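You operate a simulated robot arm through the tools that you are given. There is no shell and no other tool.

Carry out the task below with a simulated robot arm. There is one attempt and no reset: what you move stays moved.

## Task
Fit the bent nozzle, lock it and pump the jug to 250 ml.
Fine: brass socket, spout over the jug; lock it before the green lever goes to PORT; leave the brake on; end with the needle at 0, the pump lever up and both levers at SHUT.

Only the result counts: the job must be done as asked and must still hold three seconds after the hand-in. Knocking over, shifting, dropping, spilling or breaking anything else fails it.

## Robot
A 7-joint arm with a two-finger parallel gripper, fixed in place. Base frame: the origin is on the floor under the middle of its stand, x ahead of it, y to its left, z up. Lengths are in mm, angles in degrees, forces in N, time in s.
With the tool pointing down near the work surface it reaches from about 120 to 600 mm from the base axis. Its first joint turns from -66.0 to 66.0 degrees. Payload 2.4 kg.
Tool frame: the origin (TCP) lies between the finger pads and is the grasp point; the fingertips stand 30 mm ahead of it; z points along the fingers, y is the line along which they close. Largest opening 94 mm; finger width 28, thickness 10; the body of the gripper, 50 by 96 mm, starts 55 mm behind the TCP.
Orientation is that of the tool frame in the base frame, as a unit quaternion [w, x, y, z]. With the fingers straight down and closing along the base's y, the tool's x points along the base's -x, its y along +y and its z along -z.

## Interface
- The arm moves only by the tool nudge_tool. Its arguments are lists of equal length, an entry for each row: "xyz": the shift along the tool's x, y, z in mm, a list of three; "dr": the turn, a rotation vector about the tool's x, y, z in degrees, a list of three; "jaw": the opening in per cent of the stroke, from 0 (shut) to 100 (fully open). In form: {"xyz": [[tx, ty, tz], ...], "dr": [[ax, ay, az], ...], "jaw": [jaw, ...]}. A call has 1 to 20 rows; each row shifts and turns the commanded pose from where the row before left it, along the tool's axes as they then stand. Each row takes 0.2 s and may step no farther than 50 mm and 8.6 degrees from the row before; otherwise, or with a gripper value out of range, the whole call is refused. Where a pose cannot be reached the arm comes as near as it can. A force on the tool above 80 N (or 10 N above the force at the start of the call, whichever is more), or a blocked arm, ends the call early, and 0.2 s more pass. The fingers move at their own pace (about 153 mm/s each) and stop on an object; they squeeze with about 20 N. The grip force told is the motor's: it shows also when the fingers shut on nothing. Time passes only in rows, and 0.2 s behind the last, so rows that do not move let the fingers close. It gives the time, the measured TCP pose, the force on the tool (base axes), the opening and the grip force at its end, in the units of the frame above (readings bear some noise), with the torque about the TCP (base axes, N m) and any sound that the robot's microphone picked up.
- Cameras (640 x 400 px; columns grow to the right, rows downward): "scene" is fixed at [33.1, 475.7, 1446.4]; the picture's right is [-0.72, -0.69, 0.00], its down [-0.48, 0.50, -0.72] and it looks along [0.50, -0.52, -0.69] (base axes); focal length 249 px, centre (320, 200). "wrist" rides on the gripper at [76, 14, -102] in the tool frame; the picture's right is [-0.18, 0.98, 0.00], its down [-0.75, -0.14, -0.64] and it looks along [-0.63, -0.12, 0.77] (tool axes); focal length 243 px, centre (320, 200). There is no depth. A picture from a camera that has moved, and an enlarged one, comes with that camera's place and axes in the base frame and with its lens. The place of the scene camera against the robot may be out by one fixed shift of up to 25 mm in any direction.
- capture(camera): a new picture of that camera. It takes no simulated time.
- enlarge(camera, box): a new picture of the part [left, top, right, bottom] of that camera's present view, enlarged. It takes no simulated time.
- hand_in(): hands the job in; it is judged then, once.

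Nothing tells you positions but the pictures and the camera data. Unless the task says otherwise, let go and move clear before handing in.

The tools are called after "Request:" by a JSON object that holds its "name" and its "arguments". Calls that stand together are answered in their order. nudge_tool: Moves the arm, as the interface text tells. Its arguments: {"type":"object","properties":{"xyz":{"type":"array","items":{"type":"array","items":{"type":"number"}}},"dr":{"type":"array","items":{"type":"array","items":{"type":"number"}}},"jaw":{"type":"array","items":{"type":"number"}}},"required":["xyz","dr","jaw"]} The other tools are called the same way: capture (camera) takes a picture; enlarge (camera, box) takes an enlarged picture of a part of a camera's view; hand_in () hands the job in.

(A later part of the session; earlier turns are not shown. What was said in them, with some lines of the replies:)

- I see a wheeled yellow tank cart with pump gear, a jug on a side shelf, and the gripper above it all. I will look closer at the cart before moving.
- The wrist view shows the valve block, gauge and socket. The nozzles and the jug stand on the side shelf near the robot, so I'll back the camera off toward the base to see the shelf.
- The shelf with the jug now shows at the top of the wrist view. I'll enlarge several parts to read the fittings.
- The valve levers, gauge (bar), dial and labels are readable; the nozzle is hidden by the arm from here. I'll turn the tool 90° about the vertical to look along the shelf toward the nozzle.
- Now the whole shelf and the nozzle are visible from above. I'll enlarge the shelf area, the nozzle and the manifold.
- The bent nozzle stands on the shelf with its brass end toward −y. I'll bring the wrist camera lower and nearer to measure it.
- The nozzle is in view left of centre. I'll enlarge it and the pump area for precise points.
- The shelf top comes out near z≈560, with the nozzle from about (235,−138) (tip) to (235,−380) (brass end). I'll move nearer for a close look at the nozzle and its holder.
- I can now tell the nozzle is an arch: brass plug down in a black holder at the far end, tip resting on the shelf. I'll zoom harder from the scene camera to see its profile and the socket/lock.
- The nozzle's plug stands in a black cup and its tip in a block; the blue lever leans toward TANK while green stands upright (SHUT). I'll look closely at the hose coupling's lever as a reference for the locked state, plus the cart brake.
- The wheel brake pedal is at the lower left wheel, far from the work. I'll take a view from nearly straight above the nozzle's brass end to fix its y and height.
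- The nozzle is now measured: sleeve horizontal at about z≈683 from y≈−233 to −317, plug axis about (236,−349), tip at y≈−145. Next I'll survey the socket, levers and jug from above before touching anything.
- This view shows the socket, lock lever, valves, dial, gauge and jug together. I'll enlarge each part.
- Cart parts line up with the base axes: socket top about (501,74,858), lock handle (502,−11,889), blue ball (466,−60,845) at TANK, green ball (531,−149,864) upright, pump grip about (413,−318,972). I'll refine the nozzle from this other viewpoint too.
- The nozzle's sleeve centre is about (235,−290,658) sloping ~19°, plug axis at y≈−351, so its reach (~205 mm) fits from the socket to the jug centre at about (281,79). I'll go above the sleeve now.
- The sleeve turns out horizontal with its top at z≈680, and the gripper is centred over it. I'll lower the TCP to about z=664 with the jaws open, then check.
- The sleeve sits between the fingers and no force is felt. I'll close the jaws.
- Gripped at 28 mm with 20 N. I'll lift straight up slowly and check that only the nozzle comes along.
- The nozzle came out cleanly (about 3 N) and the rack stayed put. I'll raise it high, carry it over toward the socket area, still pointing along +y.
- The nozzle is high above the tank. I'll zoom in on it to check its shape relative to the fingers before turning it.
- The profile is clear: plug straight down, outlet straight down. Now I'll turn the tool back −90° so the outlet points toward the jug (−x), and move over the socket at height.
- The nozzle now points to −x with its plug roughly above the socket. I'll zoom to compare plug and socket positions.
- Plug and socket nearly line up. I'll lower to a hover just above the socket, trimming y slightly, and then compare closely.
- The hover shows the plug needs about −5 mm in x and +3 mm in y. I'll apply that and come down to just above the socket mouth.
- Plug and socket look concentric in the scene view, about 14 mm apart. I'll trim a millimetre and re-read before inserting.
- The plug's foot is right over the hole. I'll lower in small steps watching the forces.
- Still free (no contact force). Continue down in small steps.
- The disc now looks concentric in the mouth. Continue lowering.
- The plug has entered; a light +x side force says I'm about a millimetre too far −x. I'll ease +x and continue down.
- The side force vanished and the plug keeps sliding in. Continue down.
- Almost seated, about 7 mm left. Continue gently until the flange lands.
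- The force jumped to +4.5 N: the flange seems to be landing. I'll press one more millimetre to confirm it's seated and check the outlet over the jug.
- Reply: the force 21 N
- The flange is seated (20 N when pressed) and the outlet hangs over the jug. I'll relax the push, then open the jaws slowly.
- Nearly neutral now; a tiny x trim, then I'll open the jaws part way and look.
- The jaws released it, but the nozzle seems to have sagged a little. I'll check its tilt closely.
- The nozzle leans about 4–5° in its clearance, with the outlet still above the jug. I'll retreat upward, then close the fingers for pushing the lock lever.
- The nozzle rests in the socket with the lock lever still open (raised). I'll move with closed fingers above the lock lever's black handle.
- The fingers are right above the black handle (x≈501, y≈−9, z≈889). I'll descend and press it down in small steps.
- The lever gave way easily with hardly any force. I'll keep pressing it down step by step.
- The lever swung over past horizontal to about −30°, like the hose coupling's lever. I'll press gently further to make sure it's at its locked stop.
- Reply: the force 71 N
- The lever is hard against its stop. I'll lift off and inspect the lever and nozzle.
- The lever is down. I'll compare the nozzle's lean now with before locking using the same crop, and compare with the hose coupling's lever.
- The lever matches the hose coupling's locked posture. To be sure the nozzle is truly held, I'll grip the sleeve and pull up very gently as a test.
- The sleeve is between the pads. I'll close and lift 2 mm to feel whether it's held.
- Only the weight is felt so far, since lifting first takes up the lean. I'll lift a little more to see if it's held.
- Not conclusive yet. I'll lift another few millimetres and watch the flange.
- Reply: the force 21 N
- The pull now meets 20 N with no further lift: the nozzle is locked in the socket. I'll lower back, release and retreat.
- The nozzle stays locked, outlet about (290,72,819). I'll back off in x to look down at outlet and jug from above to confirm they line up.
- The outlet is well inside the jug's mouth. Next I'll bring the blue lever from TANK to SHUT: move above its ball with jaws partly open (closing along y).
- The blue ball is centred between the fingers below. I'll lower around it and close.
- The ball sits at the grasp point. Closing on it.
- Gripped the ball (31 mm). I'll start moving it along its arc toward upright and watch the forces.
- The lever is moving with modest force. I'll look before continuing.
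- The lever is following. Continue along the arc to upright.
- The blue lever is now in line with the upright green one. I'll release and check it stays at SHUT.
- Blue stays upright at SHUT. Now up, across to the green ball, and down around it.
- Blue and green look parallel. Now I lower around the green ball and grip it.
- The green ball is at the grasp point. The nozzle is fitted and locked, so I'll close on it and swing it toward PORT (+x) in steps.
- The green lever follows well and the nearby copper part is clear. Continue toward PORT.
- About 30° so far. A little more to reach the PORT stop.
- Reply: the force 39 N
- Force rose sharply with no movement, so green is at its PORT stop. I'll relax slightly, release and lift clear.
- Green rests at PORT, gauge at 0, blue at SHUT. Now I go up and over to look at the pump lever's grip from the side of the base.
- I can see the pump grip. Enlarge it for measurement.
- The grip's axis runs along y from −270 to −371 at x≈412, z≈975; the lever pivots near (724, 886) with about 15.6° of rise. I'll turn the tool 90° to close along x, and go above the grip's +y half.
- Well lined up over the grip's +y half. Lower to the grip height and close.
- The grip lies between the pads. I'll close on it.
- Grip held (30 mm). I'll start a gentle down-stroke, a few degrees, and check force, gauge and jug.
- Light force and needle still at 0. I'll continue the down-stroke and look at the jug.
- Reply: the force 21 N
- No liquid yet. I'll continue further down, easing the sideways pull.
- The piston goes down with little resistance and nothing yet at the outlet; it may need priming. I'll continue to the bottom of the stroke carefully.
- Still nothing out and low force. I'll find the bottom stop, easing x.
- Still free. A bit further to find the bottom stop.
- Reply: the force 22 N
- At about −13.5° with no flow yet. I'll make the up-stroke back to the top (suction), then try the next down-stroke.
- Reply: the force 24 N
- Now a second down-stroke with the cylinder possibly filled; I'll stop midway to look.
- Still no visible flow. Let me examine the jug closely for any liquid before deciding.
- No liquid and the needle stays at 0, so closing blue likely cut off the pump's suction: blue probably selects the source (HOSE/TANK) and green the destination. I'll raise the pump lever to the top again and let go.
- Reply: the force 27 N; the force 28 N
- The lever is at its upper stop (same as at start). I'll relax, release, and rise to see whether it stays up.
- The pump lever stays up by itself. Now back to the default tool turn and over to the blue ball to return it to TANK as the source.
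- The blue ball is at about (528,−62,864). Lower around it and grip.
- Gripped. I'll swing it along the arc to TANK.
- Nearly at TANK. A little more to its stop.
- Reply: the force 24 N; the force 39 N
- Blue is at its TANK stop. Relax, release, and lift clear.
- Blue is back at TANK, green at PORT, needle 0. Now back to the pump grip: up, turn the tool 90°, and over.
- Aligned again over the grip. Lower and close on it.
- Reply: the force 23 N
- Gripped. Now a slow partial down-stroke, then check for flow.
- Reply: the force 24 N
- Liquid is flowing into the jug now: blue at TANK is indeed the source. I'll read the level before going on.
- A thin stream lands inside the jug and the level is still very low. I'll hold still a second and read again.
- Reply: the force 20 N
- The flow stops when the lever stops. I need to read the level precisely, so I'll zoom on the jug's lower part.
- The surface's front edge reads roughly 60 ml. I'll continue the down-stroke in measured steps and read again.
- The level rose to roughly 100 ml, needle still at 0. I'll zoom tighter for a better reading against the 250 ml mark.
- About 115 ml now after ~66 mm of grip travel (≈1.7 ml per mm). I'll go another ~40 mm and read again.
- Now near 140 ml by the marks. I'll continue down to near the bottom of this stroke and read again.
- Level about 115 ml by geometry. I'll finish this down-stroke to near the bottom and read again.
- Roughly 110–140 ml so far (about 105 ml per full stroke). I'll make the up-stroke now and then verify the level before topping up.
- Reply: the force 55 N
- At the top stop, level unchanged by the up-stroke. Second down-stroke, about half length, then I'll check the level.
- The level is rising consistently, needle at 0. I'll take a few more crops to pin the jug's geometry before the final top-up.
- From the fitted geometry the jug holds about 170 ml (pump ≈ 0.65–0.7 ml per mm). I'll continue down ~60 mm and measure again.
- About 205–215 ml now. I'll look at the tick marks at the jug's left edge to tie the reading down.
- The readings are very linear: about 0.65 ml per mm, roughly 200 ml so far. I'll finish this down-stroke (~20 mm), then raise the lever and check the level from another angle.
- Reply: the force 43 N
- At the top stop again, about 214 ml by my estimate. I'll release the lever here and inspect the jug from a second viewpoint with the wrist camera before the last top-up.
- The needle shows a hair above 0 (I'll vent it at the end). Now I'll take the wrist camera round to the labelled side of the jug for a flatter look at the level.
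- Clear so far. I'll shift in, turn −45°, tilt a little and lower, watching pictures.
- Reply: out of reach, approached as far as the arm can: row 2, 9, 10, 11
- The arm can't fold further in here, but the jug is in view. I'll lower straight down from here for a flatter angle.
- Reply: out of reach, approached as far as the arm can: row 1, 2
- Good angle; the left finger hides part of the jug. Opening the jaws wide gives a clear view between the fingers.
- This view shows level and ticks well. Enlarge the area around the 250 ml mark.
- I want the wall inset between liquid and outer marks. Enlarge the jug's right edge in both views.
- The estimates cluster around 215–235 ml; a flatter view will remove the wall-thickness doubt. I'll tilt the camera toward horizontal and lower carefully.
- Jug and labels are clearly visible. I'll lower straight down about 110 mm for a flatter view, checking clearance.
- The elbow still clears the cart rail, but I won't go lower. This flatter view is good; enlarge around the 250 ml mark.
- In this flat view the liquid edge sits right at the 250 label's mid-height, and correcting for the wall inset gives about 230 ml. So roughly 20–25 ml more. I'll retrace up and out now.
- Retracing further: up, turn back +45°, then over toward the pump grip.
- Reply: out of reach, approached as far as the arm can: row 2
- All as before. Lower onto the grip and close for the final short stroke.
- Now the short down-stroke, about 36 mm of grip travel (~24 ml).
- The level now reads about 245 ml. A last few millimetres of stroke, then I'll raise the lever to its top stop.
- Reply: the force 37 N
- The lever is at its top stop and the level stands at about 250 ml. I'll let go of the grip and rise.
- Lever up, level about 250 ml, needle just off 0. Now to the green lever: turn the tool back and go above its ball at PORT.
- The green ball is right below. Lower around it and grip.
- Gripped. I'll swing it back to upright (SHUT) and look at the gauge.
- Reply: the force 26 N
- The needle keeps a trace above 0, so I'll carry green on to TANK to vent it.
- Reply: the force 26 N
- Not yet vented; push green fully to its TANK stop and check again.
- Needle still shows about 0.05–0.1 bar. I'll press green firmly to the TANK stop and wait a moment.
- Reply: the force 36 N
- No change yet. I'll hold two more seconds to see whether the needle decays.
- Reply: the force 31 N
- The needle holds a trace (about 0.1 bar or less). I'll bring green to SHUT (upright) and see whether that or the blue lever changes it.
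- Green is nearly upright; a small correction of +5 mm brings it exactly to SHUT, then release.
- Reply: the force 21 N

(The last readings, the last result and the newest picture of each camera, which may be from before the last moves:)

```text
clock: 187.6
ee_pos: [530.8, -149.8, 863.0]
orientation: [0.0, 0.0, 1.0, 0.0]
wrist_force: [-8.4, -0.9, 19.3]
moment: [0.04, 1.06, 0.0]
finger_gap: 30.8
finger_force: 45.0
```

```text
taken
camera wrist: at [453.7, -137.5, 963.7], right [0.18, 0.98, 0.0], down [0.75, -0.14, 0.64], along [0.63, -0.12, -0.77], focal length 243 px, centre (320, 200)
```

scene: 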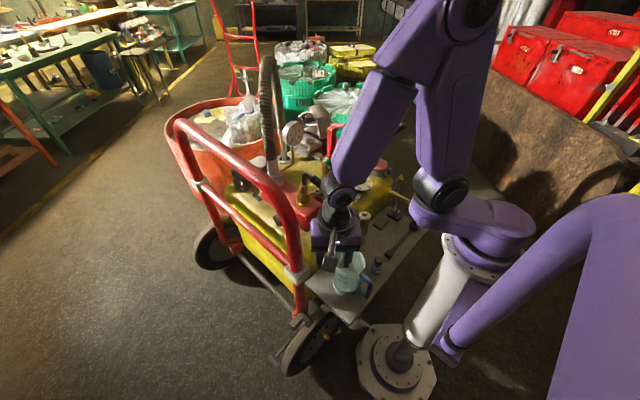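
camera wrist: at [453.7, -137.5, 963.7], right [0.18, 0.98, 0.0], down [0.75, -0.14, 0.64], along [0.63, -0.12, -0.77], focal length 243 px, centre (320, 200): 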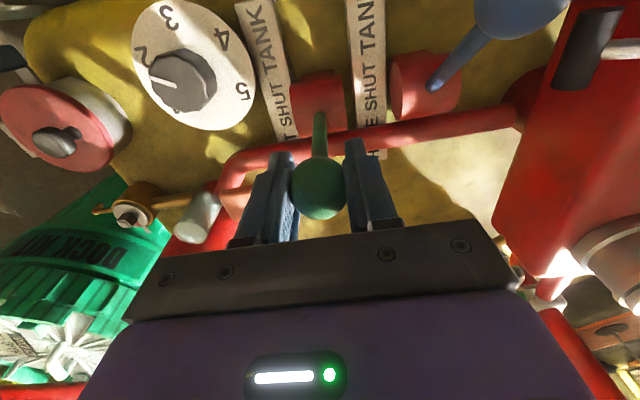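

Request:
{"name": "nudge_tool", "arguments": {"xyz": [[-1, 0, 0], [0, 0, 0], [0, 0, 0], [0, 0, 0], [0, 0, 0], [0, 0, -30], [0, 0, -40], [0, 0, 0]], "dr": [[0, 0, 0], [0, 0, 0], [0, 0, 0], [0, 0, 0], [0, 0, 0], [0, 0, 0], [0, 0, 0], [0, 0, 0]], "jaw": [10, 10, 25, 45, 45, 45, 45, 45]}}

Request:
{"name": "capture", "arguments": {"camera": "wrist"}}

Request:
{"name": "enlarge", "arguments": {"camera": "scene", "box": [290, 120, 370, 210]}}

Request:
{"name": "enlarge", "arguments": {"camera": "scene", "box": [270, 110, 310, 150]}}

```text
clock: 189.4
ee_pos: [531.5, -147.3, 932.3]
orientation: [0.0, -0.001, 1.0, -0.001]
wrist_force: [0.9, 0.0, 1.2]
moment: [-0.03, -0.01, 0.0]
finger_gap: 42.1
finger_force: 0.1
```

```text
taken
camera wrist: at [455.5, -135.5, 1034.5], right [0.18, 0.98, 0.0], down [0.75, -0.14, 0.64], along [0.63, -0.12, -0.77], focal length 243 px, centre (320, 200)
```

wrist: 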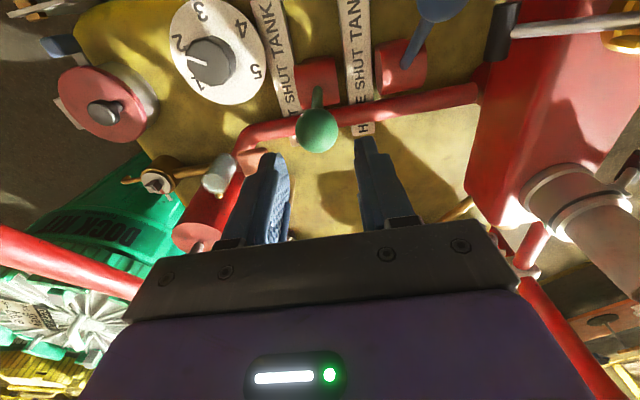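

```text
4.44 times, centred on (330, 165) of scene
camera zoom: at [33.1, 475.7, 1446.4], right [-0.72, -0.69, 0.0], down [-0.48, 0.5, -0.72], along [0.5, -0.52, -0.69], focal length 1108 px, centre (276, 356)
```

zoom: 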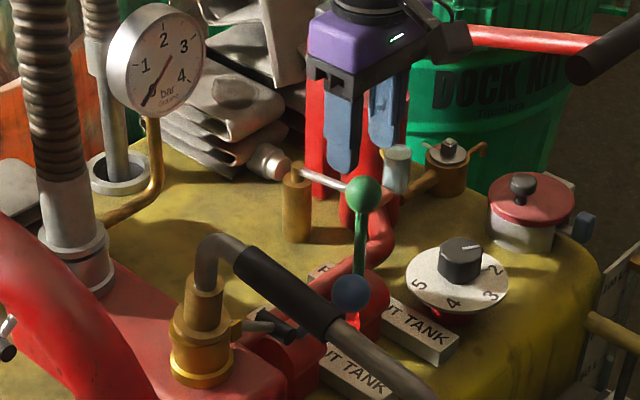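

```text
10.00 times, centred on (290, 130) of scene
camera zoom: at [33.1, 475.7, 1446.4], right [-0.72, -0.69, 0.0], down [-0.48, 0.5, -0.72], along [0.5, -0.52, -0.69], focal length 2492 px, centre (620, 900)
```

zoom: 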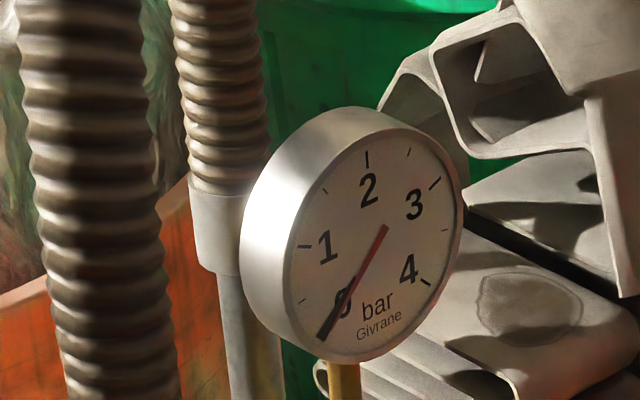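

Green stands upright at SHUT and stays. Both valves were open to TANK meanwhile, so no pressure can be trapped. Now the blue ball: move over it at TANK.

Request:
{"name": "nudge_tool", "arguments": {"xyz": [[0, 0, -15], [34, 44, 0], [33, 44, 0], [0, 0, 30], [0, 0, 0]], "dr": [[0, 0, 0], [0, 0, 0], [0, 0, 0], [0, 0, 0], [0, 0, 0]], "jaw": [45, 45, 45, 45, 45]}}

Request:
{"name": "capture", "arguments": {"camera": "wrist"}}

```text
refused: row 2 steps farther than a row can; nothing moved
```

```text
taken
camera wrist: at [455.5, -135.5, 1034.5], right [0.18, 0.98, 0.0], down [0.75, -0.14, 0.64], along [0.63, -0.12, -0.77], focal length 243 px, centre (320, 200)
```

wrist: 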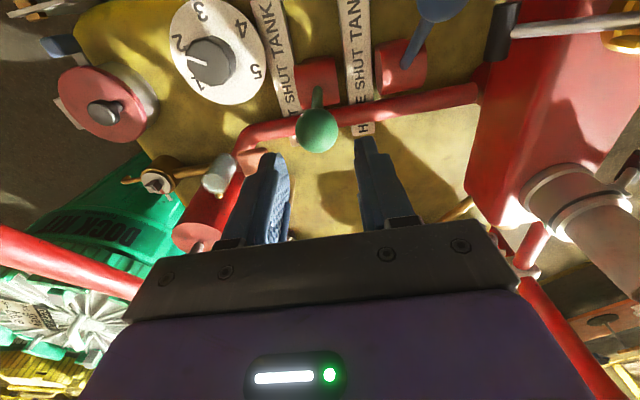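

The step was too long and nothing moved; I'll split the same move into shorter rows.

Request:
{"name": "nudge_tool", "arguments": {"xyz": [[0, 0, -15], [23, 30, 0], [22, 30, 0], [22, 29, 0], [0, 0, 30], [0, 0, 0]], "dr": [[0, 0, 0], [0, 0, 0], [0, 0, 0], [0, 0, 0], [0, 0, 0], [0, 0, 0]], "jaw": [45, 45, 45, 45, 45, 45]}}

Request:
{"name": "capture", "arguments": {"camera": "wrist"}}

```text
clock: 190.8
ee_pos: [465.7, -59.2, 915.9]
orientation: [0.0, 0.0, 1.0, -0.001]
wrist_force: [-0.3, -0.8, -0.1]
moment: [0.0, 0.03, -0.01]
finger_gap: 42.4
finger_force: 0.1
```

```text
taken
camera wrist: at [388.2, -47.1, 1018.0], right [0.18, 0.98, 0.0], down [0.75, -0.14, 0.64], along [0.63, -0.12, -0.77], focal length 243 px, centre (320, 200)
```

wrist: 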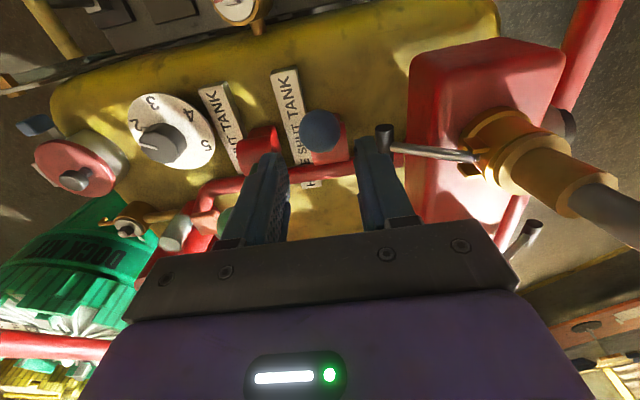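

Right above the blue ball. Lower, grip, and swing it to upright SHUT.

Request:
{"name": "nudge_tool", "arguments": {"xyz": [[0, 0.8, 25], [0, 0, 25], [0, 0, 20], [0, 0, 0], [0, 0, 0], [0, 0, 0]], "dr": [[0, 0, 0], [0, 0, 0], [0, 0, 0], [0, 0, 0], [0, 0, 0], [0, 0, 0]], "jaw": [45, 45, 45, 45, 25, 10]}}

Request:
{"name": "enlarge", "arguments": {"camera": "wrist", "box": [220, 80, 420, 240]}}

```text
clock: 192.2
ee_pos: [465.8, -60.7, 845.5]
orientation: [0.0, 0.002, 1.0, 0.0]
wrist_force: [3.5, -20.2, -9.3]
moment: [-0.1, 0.22, -0.09]
finger_gap: 31.0
finger_force: 44.6
```

```text
2.50 times, centred on (320, 160) of wrist
camera zoom: at [388.2, -47.2, 948.3], right [0.19, 0.98, 0.0], down [0.75, -0.14, 0.64], along [0.63, -0.12, -0.77], focal length 606 px, centre (320, 300)
```

zoom: 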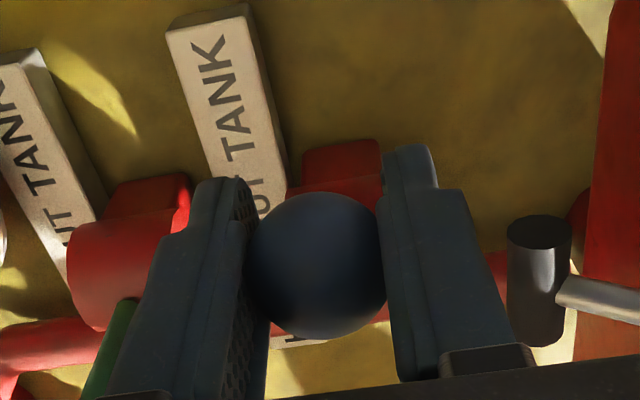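

Request:
{"name": "nudge_tool", "arguments": {"xyz": [[-8, -1.2, -4.7], [-7.6, 0, -3.7], [-7.8, 0, -3.1], [-8, 0, -2.6], [-8.1, 0, -2.1], [-8.3, 0, -1.4], [-8.4, 0, -0.9], [-8.4, 0, -0.3], [-1.5, 0, 0], [0, 0, 0]], "dr": [[0, 0, 0], [0, 0, 0], [0, 0, 0], [0, 0, 0], [0, 0, 0], [0, 0, 0], [0, 0, 0], [0, 0, 0], [0, 0, 0], [0, 0, 0]], "jaw": [10, 10, 10, 10, 10, 10, 10, 10, 10, 10]}}

Request:
{"name": "capture", "arguments": {"camera": "wrist"}}

Request:
{"name": "enlarge", "arguments": {"camera": "scene", "box": [270, 110, 310, 150]}}

```text
clock: 194.4
ee_pos: [530.7, -59.5, 866.6]
orientation: [-0.001, -0.001, 1.0, 0.0]
wrist_force: [-10.0, 7.9, 7.4]
moment: [0.03, 1.15, -0.05]
finger_gap: 31.2
finger_force: 45.4
```

```text
taken
camera wrist: at [454.7, -47.8, 968.4], right [0.18, 0.98, 0.0], down [0.75, -0.14, 0.64], along [0.63, -0.12, -0.77], focal length 243 px, centre (320, 200)
```

wrist: 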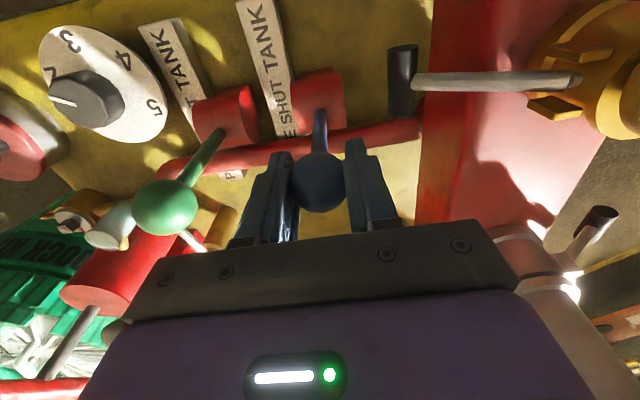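

```text
10.00 times, centred on (290, 130) of scene
camera zoom: at [32.8, 476.0, 1446.3], right [-0.72, -0.69, 0.0], down [-0.48, 0.5, -0.72], along [0.5, -0.52, -0.69], focal length 2492 px, centre (620, 900)
```

zoom: 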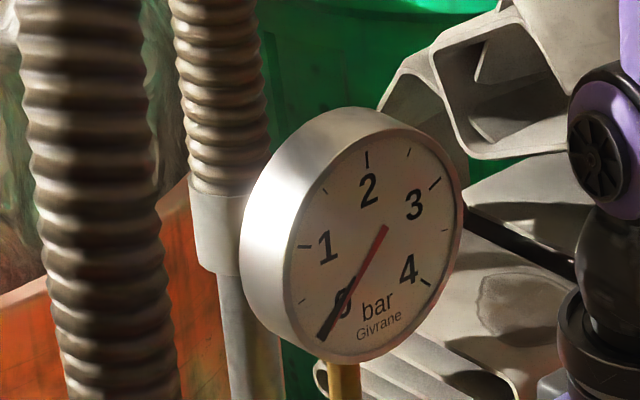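

Blue is upright in line with green. A millimetre more, then release and lift.

Request:
{"name": "nudge_tool", "arguments": {"xyz": [[-1.2, 0, 0], [0, 0, 0], [0, 0, 0], [0, 0, 0], [0, 0, 0], [0, 0, -25], [0, 0, -40], [0, 0, -40], [0, 0, 0]], "dr": [[0, 0, 0], [0, 0, 0], [0, 0, 0], [0, 0, 0], [0, 0, 0], [0, 0, 0], [0, 0, 0], [0, 0, 0], [0, 0, 0]], "jaw": [10, 10, 25, 45, 45, 45, 45, 45, 45]}}

Request:
{"name": "capture", "arguments": {"camera": "wrist"}}

Request:
{"name": "enlarge", "arguments": {"camera": "scene", "box": [290, 120, 370, 210]}}

Request:
{"name": "enlarge", "arguments": {"camera": "scene", "box": [280, 124, 296, 140]}}

```text
clock: 196.4
ee_pos: [531.2, -62.4, 971.3]
orientation: [0.0, 0.0, 1.0, 0.0]
wrist_force: [-0.8, -0.2, -0.4]
moment: [0.03, -0.03, -0.03]
finger_gap: 42.2
finger_force: 0.1
```

```text
taken
camera wrist: at [455.0, -49.1, 1073.5], right [0.18, 0.98, 0.0], down [0.75, -0.14, 0.64], along [0.63, -0.12, -0.77], focal length 243 px, centre (320, 200)
```

wrist: 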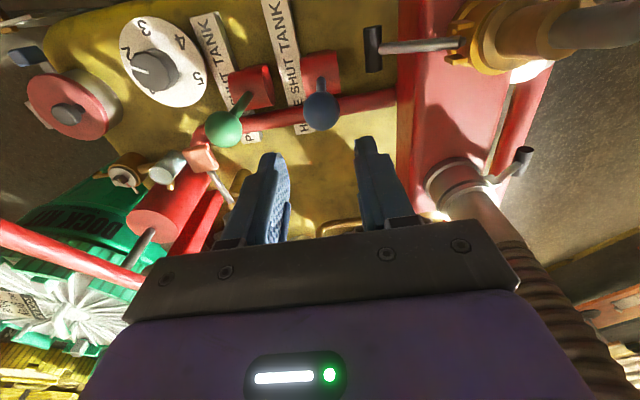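

```text
4.44 times, centred on (330, 165) of scene
camera zoom: at [33.1, 475.7, 1446.4], right [-0.72, -0.69, 0.0], down [-0.48, 0.5, -0.72], along [0.5, -0.52, -0.69], focal length 1108 px, centre (276, 356)
```

zoom: 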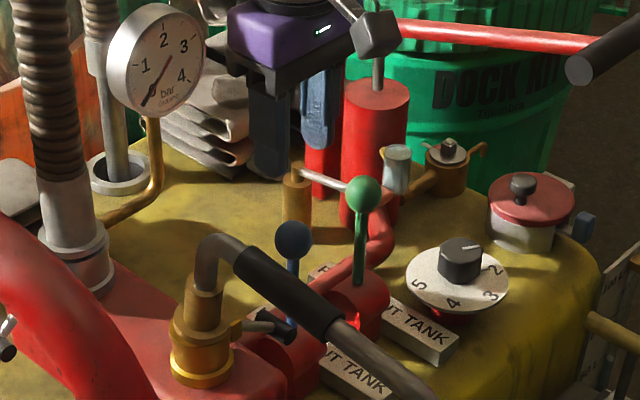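

```text
16.00 times, centred on (288, 132) of scene
camera zoom: at [33.1, 475.7, 1446.4], right [-0.72, -0.69, 0.0], down [-0.48, 0.5, -0.72], along [0.5, -0.52, -0.69], focal length 3987 px, centre (832, 1288)
```

zoom: 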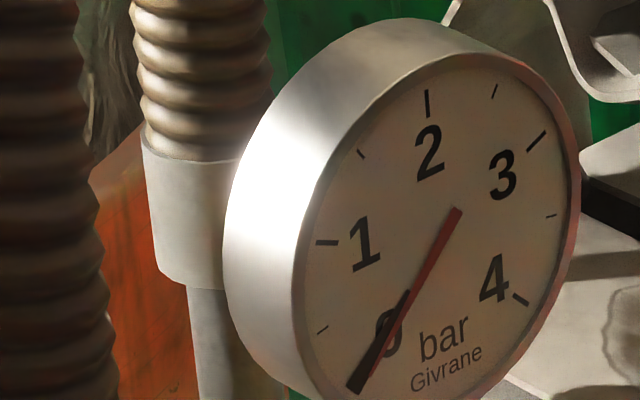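

Both levers are upright at SHUT and the nozzle's lock is down. Let me look closer at the copper paddle, cock and gauge area, since the needle shows a trace above 0.

Request:
{"name": "enlarge", "arguments": {"camera": "wrist", "box": [90, 90, 270, 240]}}

Request:
{"name": "enlarge", "arguments": {"camera": "scene", "box": [325, 135, 375, 180]}}

Request:
{"name": "enlarge", "arguments": {"camera": "scene", "box": [255, 130, 325, 200]}}

```text
2.67 times, centred on (180, 165) of wrist
camera zoom: at [455.0, -49.1, 1073.5], right [0.18, 0.98, 0.0], down [0.75, -0.14, 0.64], along [0.63, -0.12, -0.77], focal length 647 px, centre (693, 293)
```

zoom: 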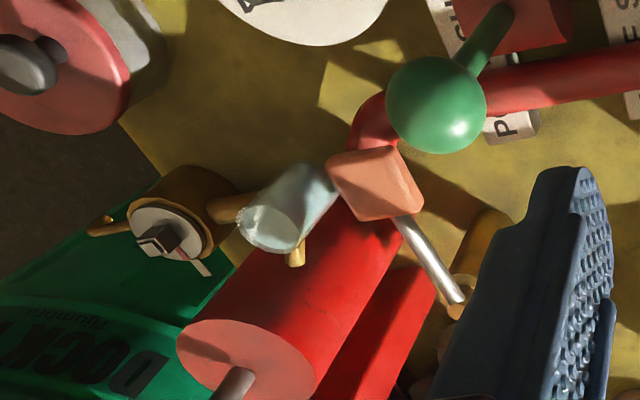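

```text
8.89 times, centred on (350, 158) of scene
camera zoom: at [33.1, 475.7, 1446.4], right [-0.72, -0.69, 0.0], down [-0.48, 0.5, -0.72], along [0.5, -0.52, -0.69], focal length 2215 px, centre (53, 578)
```

zoom: 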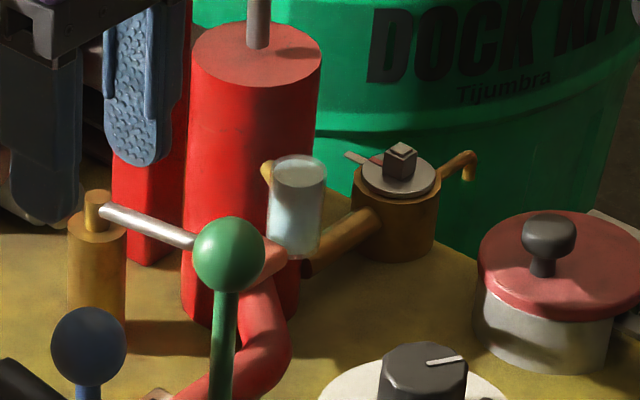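

```text
5.71 times, centred on (290, 165) of scene
camera zoom: at [33.1, 475.7, 1446.4], right [-0.72, -0.69, 0.0], down [-0.48, 0.5, -0.72], along [0.5, -0.52, -0.69], focal length 1424 px, centre (491, 400)
```

zoom: 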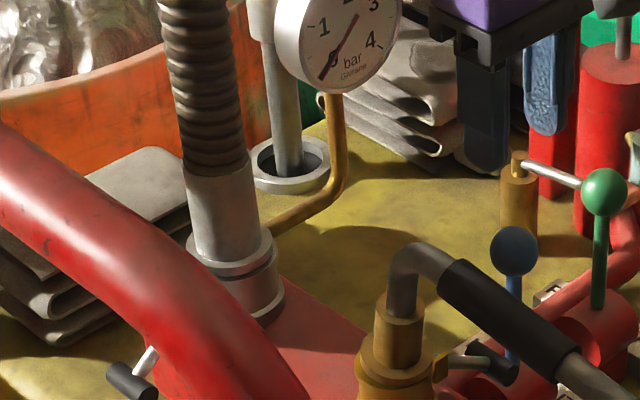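

I want an accurate needle reading, so I'll tilt the wrist camera to look at the gauge face more squarely.

Request:
{"name": "nudge_tool", "arguments": {"xyz": [[30, 0, -20], [30, 0, -20], [0, 0, 0], [0, 0, 0], [0, 0, 0], [0, 0, 0], [0, 0, 0], [0, 0, 0]], "dr": [[0, 0, 0], [0, 0, 0], [0, -8, 0], [0, -8, 0], [0, -8, 0], [0, -8, 0], [0, -8, 0], [0, 0, 0]], "jaw": [60, 80, 100, 100, 100, 100, 100, 100]}}

Request:
{"name": "capture", "arguments": {"camera": "wrist"}}

```text
clock: 198.2
ee_pos: [471.2, -62.5, 1009.8]
orientation: [0.342, 0.001, 0.94, 0.0]
wrist_force: [0.4, -0.3, 0.0]
moment: [0.0, 0.02, -0.01]
finger_gap: 93.9
finger_force: 0.1
```

```text
taken
camera wrist: at [346.8, -49.8, 1039.1], right [0.14, 0.98, 0.12], down [0.16, -0.14, 0.98], along [0.98, -0.12, -0.18], focal length 243 px, centre (320, 200)
```

wrist: 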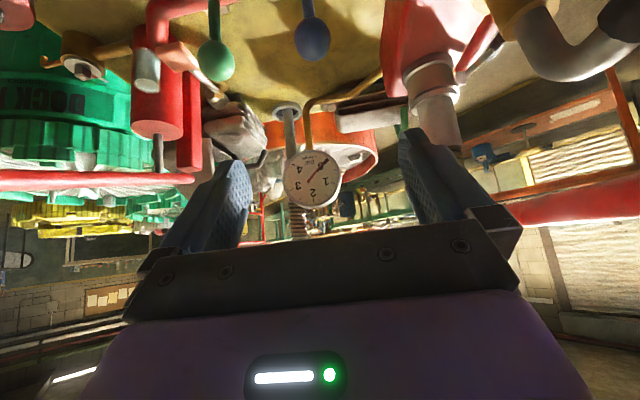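

The gauge face is right in view (upside down). Enlarge it, and the two lever stems.

Request:
{"name": "enlarge", "arguments": {"camera": "wrist", "box": [280, 145, 350, 215]}}

Request:
{"name": "enlarge", "arguments": {"camera": "wrist", "box": [295, 145, 335, 185]}}

Request:
{"name": "enlarge", "arguments": {"camera": "wrist", "box": [180, 0, 360, 100]}}

```text
5.71 times, centred on (315, 180) of wrist
camera zoom: at [346.8, -49.8, 1039.1], right [0.14, 0.98, 0.12], down [0.16, -0.14, 0.98], along [0.98, -0.12, -0.18], focal length 1386 px, centre (349, 314)
```

zoom: 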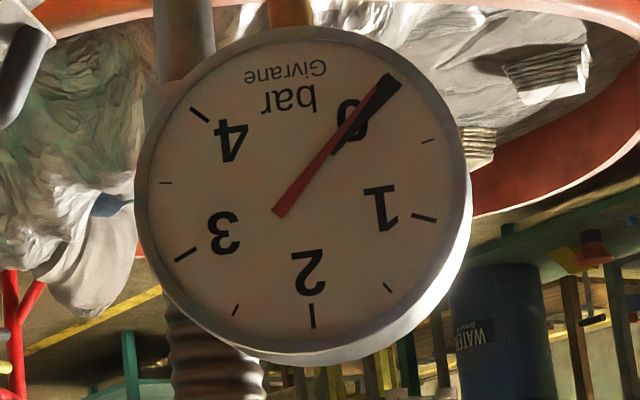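

```text
10.00 times, centred on (315, 165) of wrist
camera zoom: at [346.8, -49.8, 1039.1], right [0.14, 0.98, 0.12], down [0.16, -0.14, 0.98], along [0.98, -0.12, -0.18], focal length 2426 px, centre (370, 550)
```

zoom: 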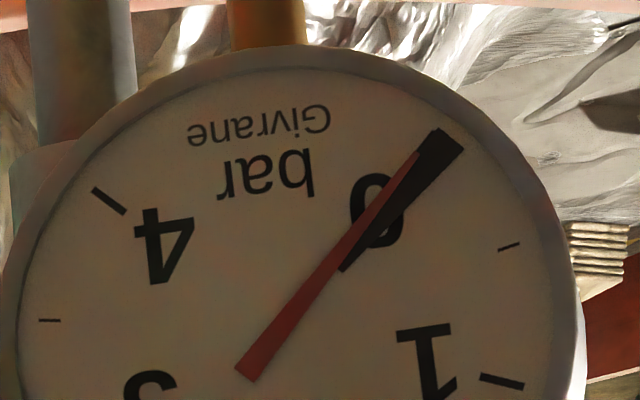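

```text
3.56 times, centred on (270, 50) of wrist
camera zoom: at [346.8, -49.8, 1039.1], right [0.14, 0.98, 0.12], down [0.16, -0.14, 0.98], along [0.98, -0.12, -0.18], focal length 863 px, centre (498, 733)
```

zoom: 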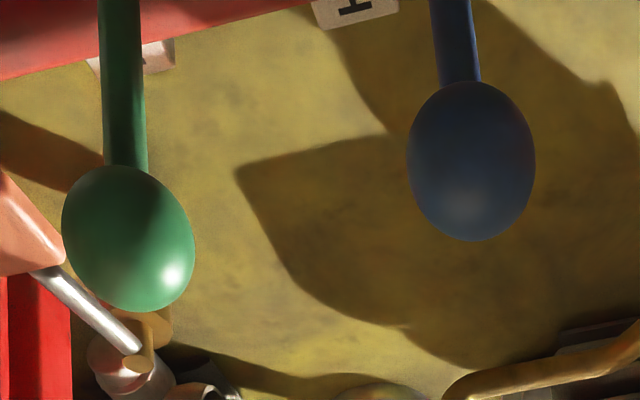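

Seen square-on, the red needle lines up with the 0 tick (the dark sliver is its shadow), so it reads 0. I'll untilt, rise clear, and do a last full check of levers, jug and pump.

Request:
{"name": "nudge_tool", "arguments": {"xyz": [[0, 0, 0], [0, 0, 0], [0, 0, 0], [0, 0, 0], [0, 0, 0], [20, 0, -40], [20, 0, -40], [20, 0, -40], [0, 0, -40], [0, 0, 0]], "dr": [[0, 8, 0], [0, 8, 0], [0, 8, 0], [0, 8, 0], [0, 8, 0], [0, 0, 0], [0, 0, 0], [0, 0, 0], [0, 0, 0], [0, 0, 0]], "jaw": [100, 100, 100, 100, 100, 100, 100, 100, 100, 100]}}

Request:
{"name": "capture", "arguments": {"camera": "wrist"}}

Request:
{"name": "capture", "arguments": {"camera": "scene"}}

Request:
{"name": "enlarge", "arguments": {"camera": "scene", "box": [270, 100, 430, 220]}}

Request:
{"name": "enlarge", "arguments": {"camera": "scene", "box": [315, 200, 385, 300]}}

Request:
{"name": "enlarge", "arguments": {"camera": "scene", "box": [338, 282, 354, 298]}}

```text
clock: 200.4
ee_pos: [411.3, -61.7, 1173.1]
orientation: [0.0, 0.0, 1.0, 0.0]
wrist_force: [0.5, 0.7, 0.7]
moment: [0.01, 0.01, -0.01]
finger_gap: 94.1
finger_force: 0.1
```

```text
taken
camera wrist: at [334.5, -48.7, 1274.3], right [0.18, 0.98, 0.0], down [0.75, -0.14, 0.64], along [0.63, -0.12, -0.77], focal length 243 px, centre (320, 200)
```

wrist: 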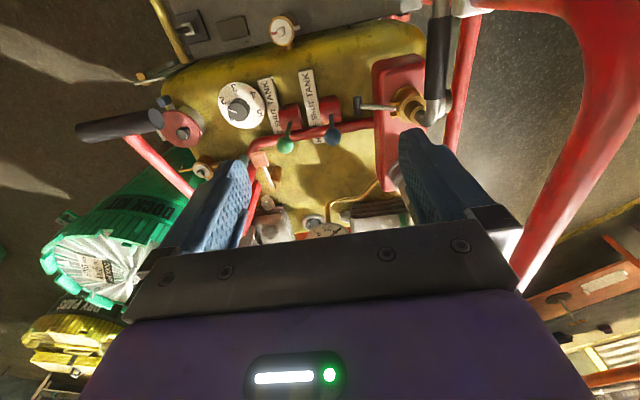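

```text
taken
```

scene: 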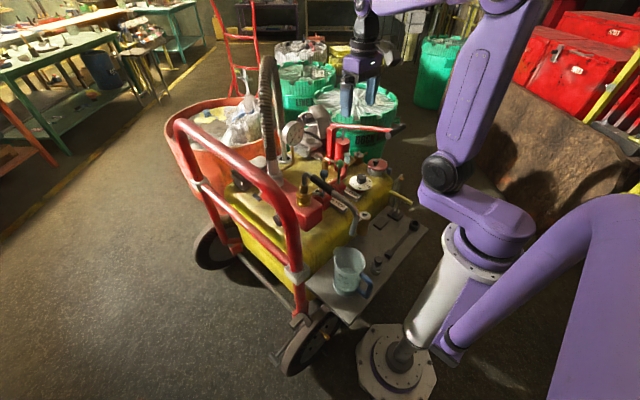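

```text
3.33 times, centred on (350, 160) of scene
camera zoom: at [33.1, 475.7, 1446.4], right [-0.72, -0.69, 0.0], down [-0.48, 0.5, -0.72], along [0.5, -0.52, -0.69], focal length 831 px, centre (220, 333)
```

zoom: 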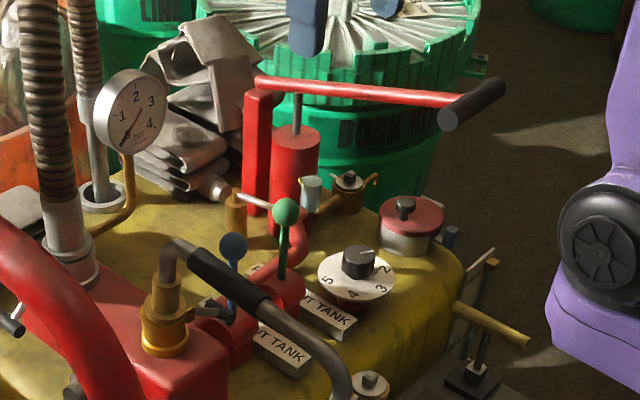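

```text
4.00 times, centred on (350, 250) of scene
camera zoom: at [33.1, 475.7, 1446.4], right [-0.72, -0.69, 0.0], down [-0.48, 0.5, -0.72], along [0.5, -0.52, -0.69], focal length 997 px, centre (200, 0)
```

zoom: 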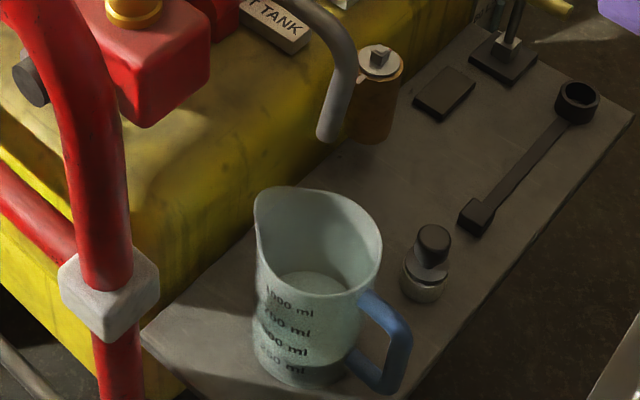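

```text
16.00 times, centred on (346, 290) of scene
camera zoom: at [33.1, 475.7, 1446.4], right [-0.72, -0.69, 0.0], down [-0.48, 0.5, -0.72], along [0.5, -0.52, -0.69], focal length 3987 px, centre (-96, -1240)
```

zoom: 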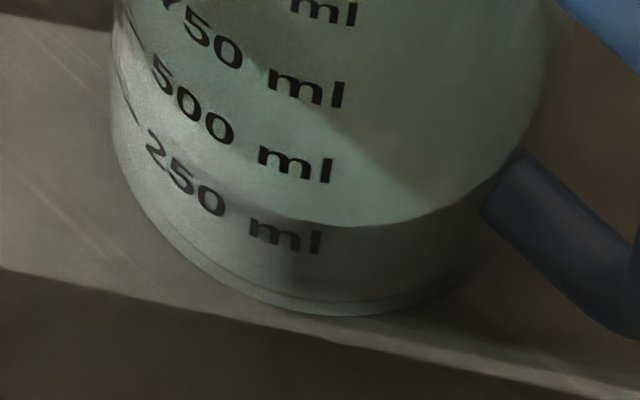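

Nearly done. The nozzle's outlet looks a touch different from before, so I'll compare the socket and outlet crops with the earlier ones.

Request:
{"name": "enlarge", "arguments": {"camera": "scene", "box": [298, 165, 334, 205]}}

Request:
{"name": "enlarge", "arguments": {"camera": "scene", "box": [290, 150, 390, 310]}}

Request:
{"name": "enlarge", "arguments": {"camera": "wrist", "box": [200, 50, 440, 220]}}

```text
10.00 times, centred on (316, 185) of scene
camera zoom: at [33.1, 475.7, 1446.4], right [-0.72, -0.69, 0.0], down [-0.48, 0.5, -0.72], along [0.5, -0.52, -0.69], focal length 2492 px, centre (360, 350)
```

zoom: 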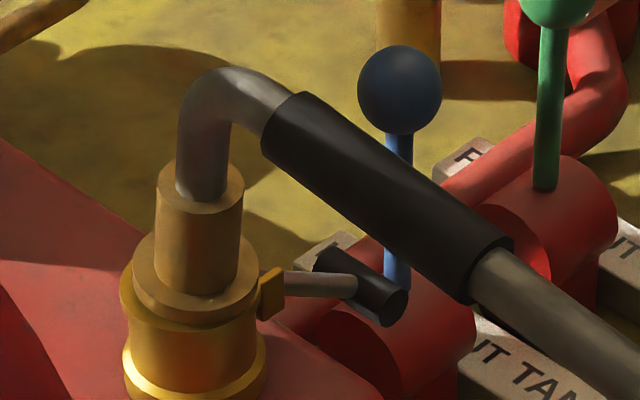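

```text
2.50 times, centred on (340, 230) of scene
camera zoom: at [33.1, 475.7, 1446.4], right [-0.72, -0.69, 0.0], down [-0.48, 0.5, -0.72], along [0.5, -0.52, -0.69], focal length 623 px, centre (270, 125)
```

zoom: 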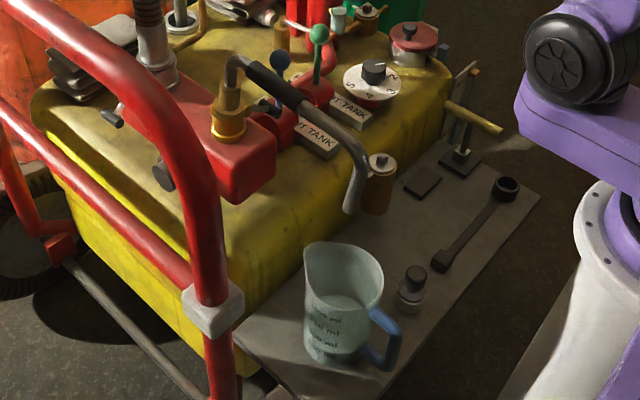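

```text
2.35 times, centred on (320, 135) of wrist
camera zoom: at [334.5, -48.7, 1274.3], right [0.18, 0.98, 0.0], down [0.75, -0.14, 0.64], along [0.63, -0.12, -0.77], focal length 571 px, centre (320, 353)
```

zoom: 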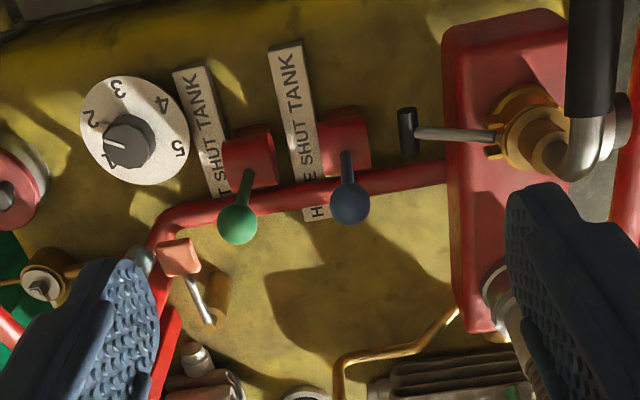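

Request:
{"name": "enlarge", "arguments": {"camera": "scene", "box": [290, 120, 370, 210]}}

Request:
{"name": "enlarge", "arguments": {"camera": "scene", "box": [302, 165, 326, 200]}}

```text
4.44 times, centred on (330, 165) of scene
camera zoom: at [33.1, 475.7, 1446.4], right [-0.72, -0.69, 0.0], down [-0.48, 0.5, -0.72], along [0.5, -0.52, -0.69], focal length 1108 px, centre (276, 356)
```

zoom: 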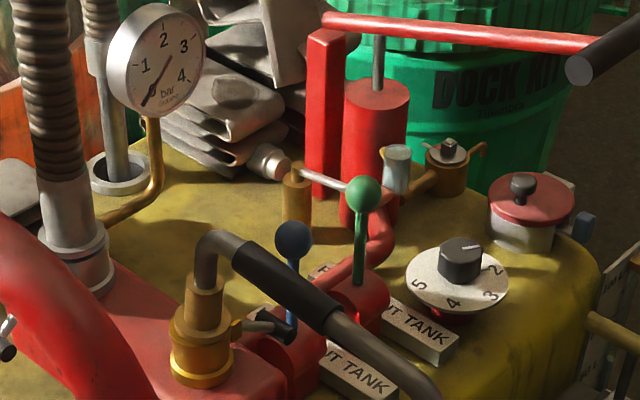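

```text
11.43 times, centred on (314, 182) of scene
camera zoom: at [33.1, 475.7, 1446.4], right [-0.72, -0.69, 0.0], down [-0.48, 0.5, -0.72], along [0.5, -0.52, -0.69], focal length 2848 px, centre (389, 400)
```

zoom: 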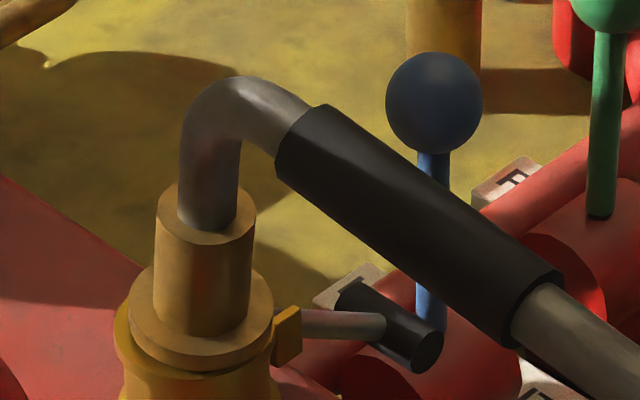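

The sleeve sits slightly higher than just after locking. I'll view the outlet over the jug from above again, as I did before, to be sure nothing shifted.

Request:
{"name": "nudge_tool", "arguments": {"xyz": [[29, 27, 14], [29, 27, 15], [29, 27, 15], [29, 28, 15], [29, 28, 15], [0, 0, 0]], "dr": [[0, 0, 0], [0, 0, 0], [0, 0, 0], [0, 0, 0], [0, 0, 0], [0, 0, 0]], "jaw": [60, 60, 60, 60, 60, 60]}}

Request:
{"name": "enlarge", "arguments": {"camera": "wrist", "box": [230, 0, 430, 160]}}

Request:
{"name": "capture", "arguments": {"camera": "wrist"}}

```text
clock: 201.8
ee_pos: [264.7, 79.4, 1096.7]
orientation: [0.0, 0.0, 1.0, 0.001]
wrist_force: [1.0, 0.4, -0.1]
moment: [-0.04, -0.01, 0.02]
finger_gap: 56.7
finger_force: 0.0
```

```text
2.50 times, centred on (330, 80) of wrist
camera zoom: at [188.2, 91.9, 1198.2], right [0.18, 0.98, 0.0], down [0.75, -0.14, 0.64], along [0.63, -0.12, -0.77], focal length 606 px, centre (295, 500)
```

zoom: 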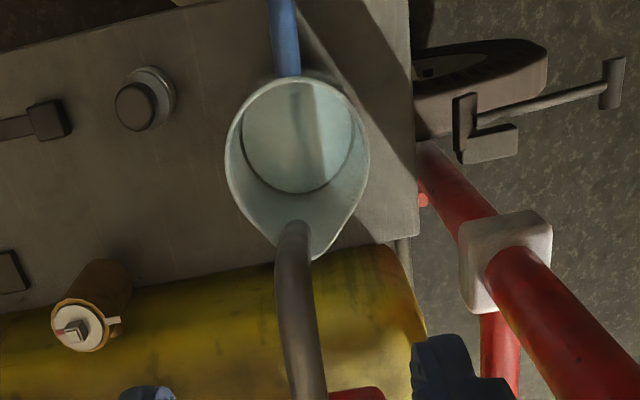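

```text
taken
camera wrist: at [188.2, 91.9, 1198.2], right [0.18, 0.98, 0.0], down [0.75, -0.14, 0.64], along [0.63, -0.12, -0.77], focal length 243 px, centre (320, 200)
```

wrist: 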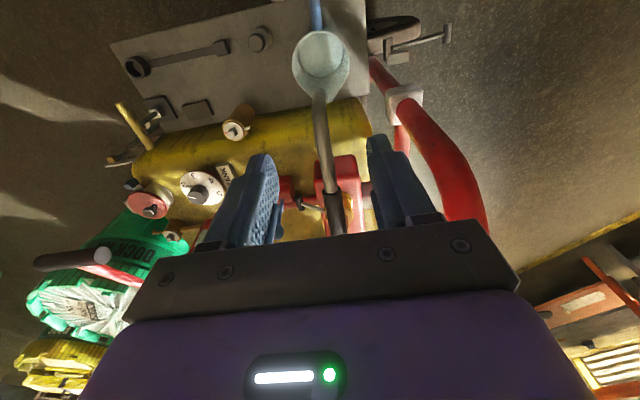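

Outlet still hangs inside the jug's mouth, levers upright, needle at 0, pump lever up, lock down, brake untouched. I'll rise a bit further clear and then hand in.

Request:
{"name": "nudge_tool", "arguments": {"xyz": [[-30, -20, -35], [-30, -20, -35], [-30, 0, -35], [0, 0, 0], [0, 0, 0]], "dr": [[0, 0, 0], [0, 0, 0], [0, 0, 0], [0, 0, 0], [0, 0, 0]], "jaw": [60, 60, 60, 60, 60]}}

Request:
{"name": "capture", "arguments": {"camera": "scene"}}

Request:
{"name": "enlarge", "arguments": {"camera": "scene", "box": [270, 100, 430, 220]}}

```text
refused: row 1 steps farther than a row can; nothing moved
```

```text
taken
```

scene: 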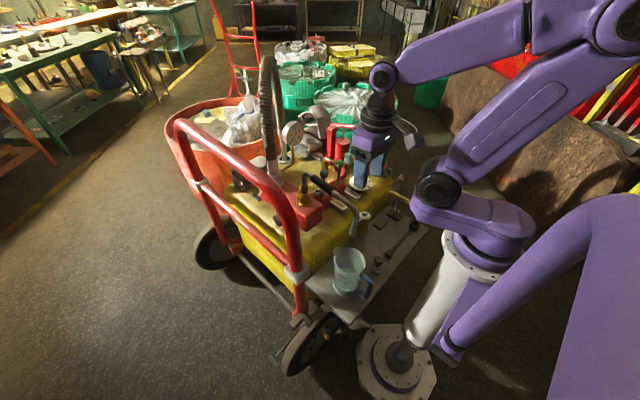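

```text
3.33 times, centred on (350, 160) of scene
camera zoom: at [33.1, 475.8, 1446.4], right [-0.72, -0.69, 0.0], down [-0.48, 0.5, -0.72], along [0.5, -0.52, -0.69], focal length 831 px, centre (220, 333)
```

zoom: 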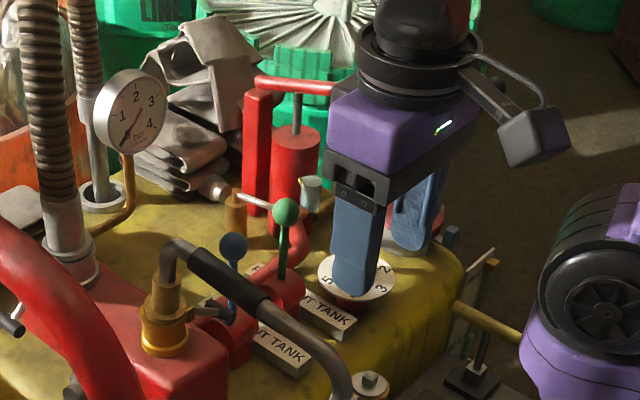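

That row was a bit too long; I'll rise in shorter steps to be well clear.

Request:
{"name": "nudge_tool", "arguments": {"xyz": [[-20, -10, -35], [-20, -10, -35], [-20, 0, -35], [0, 0, 0], [0, 0, 0]], "dr": [[0, 0, 0], [0, 0, 0], [0, 0, 0], [0, 0, 0], [0, 0, 0]], "jaw": [60, 60, 60, 60, 60]}}

Request:
{"name": "capture", "arguments": {"camera": "scene"}}

Request:
{"name": "enlarge", "arguments": {"camera": "scene", "box": [270, 100, 430, 220]}}

```text
clock: 203.0
ee_pos: [324.3, 55.4, 1199.9]
orientation: [0.0, 0.0, 1.0, -0.001]
wrist_force: [0.2, -0.7, 0.1]
moment: [0.03, 0.02, 0.0]
finger_gap: 56.4
finger_force: 0.0
```

```text
taken
```

scene: 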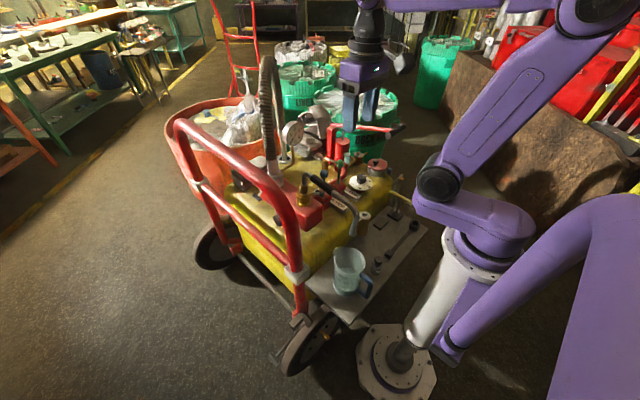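

```text
3.33 times, centred on (350, 160) of scene
camera zoom: at [33.1, 475.7, 1446.4], right [-0.72, -0.69, 0.0], down [-0.48, 0.5, -0.72], along [0.5, -0.52, -0.69], focal length 831 px, centre (220, 333)
```

zoom: 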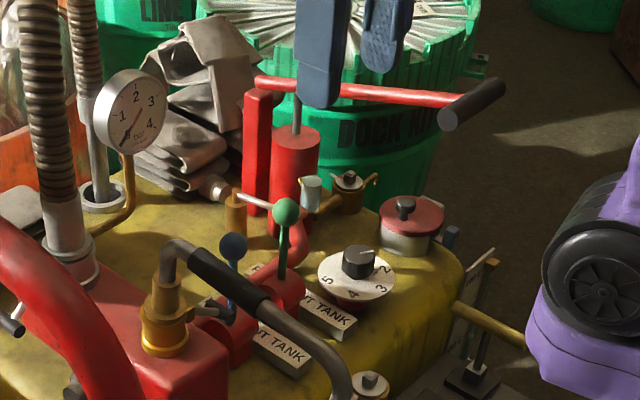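

The arm is clear and everything stands as asked: nozzle locked in the brass socket over the jug, about 250 ml in it, needle at 0, pump lever up, both levers at SHUT, brake untouched. I hand in the job.

Request:
{"name": "hand_in", "arguments": {}}

```text
The job is handed in.
```

I've handed the job in: the bent nozzle is locked in the brass socket and the jug holds about 250 ml. I'm least sure of the volume. My readings put it between roughly 240 and 257 ml, because the jug's wall thickness made the mark hard to read exactly.

- **Nozzle:** It was fitted with the outlet over the jug and locked before the green lever went to PORT. I tested the lock with a gentle pull and it held at 20 N. It has a few degrees of play in the socket.
- **Levers:** Green and blue both stand upright at SHUT. The blue one may lean about one degree toward TANK.
- **Pump:** The lever is up against its top stop. The pump gave nothing with blue at SHUT, because blue selects where the pump draws from. I put blue at TANK for the pumping and back to SHUT afterwards.
- **Needle:** Seen square-on, it points at 0. From the fixed camera it looked slightly above 0, which I put down to its shadow.
- **Brake and surroundings:** I did not touch the brake. I saw no spill, and nothing was knocked over. The arm is clear.
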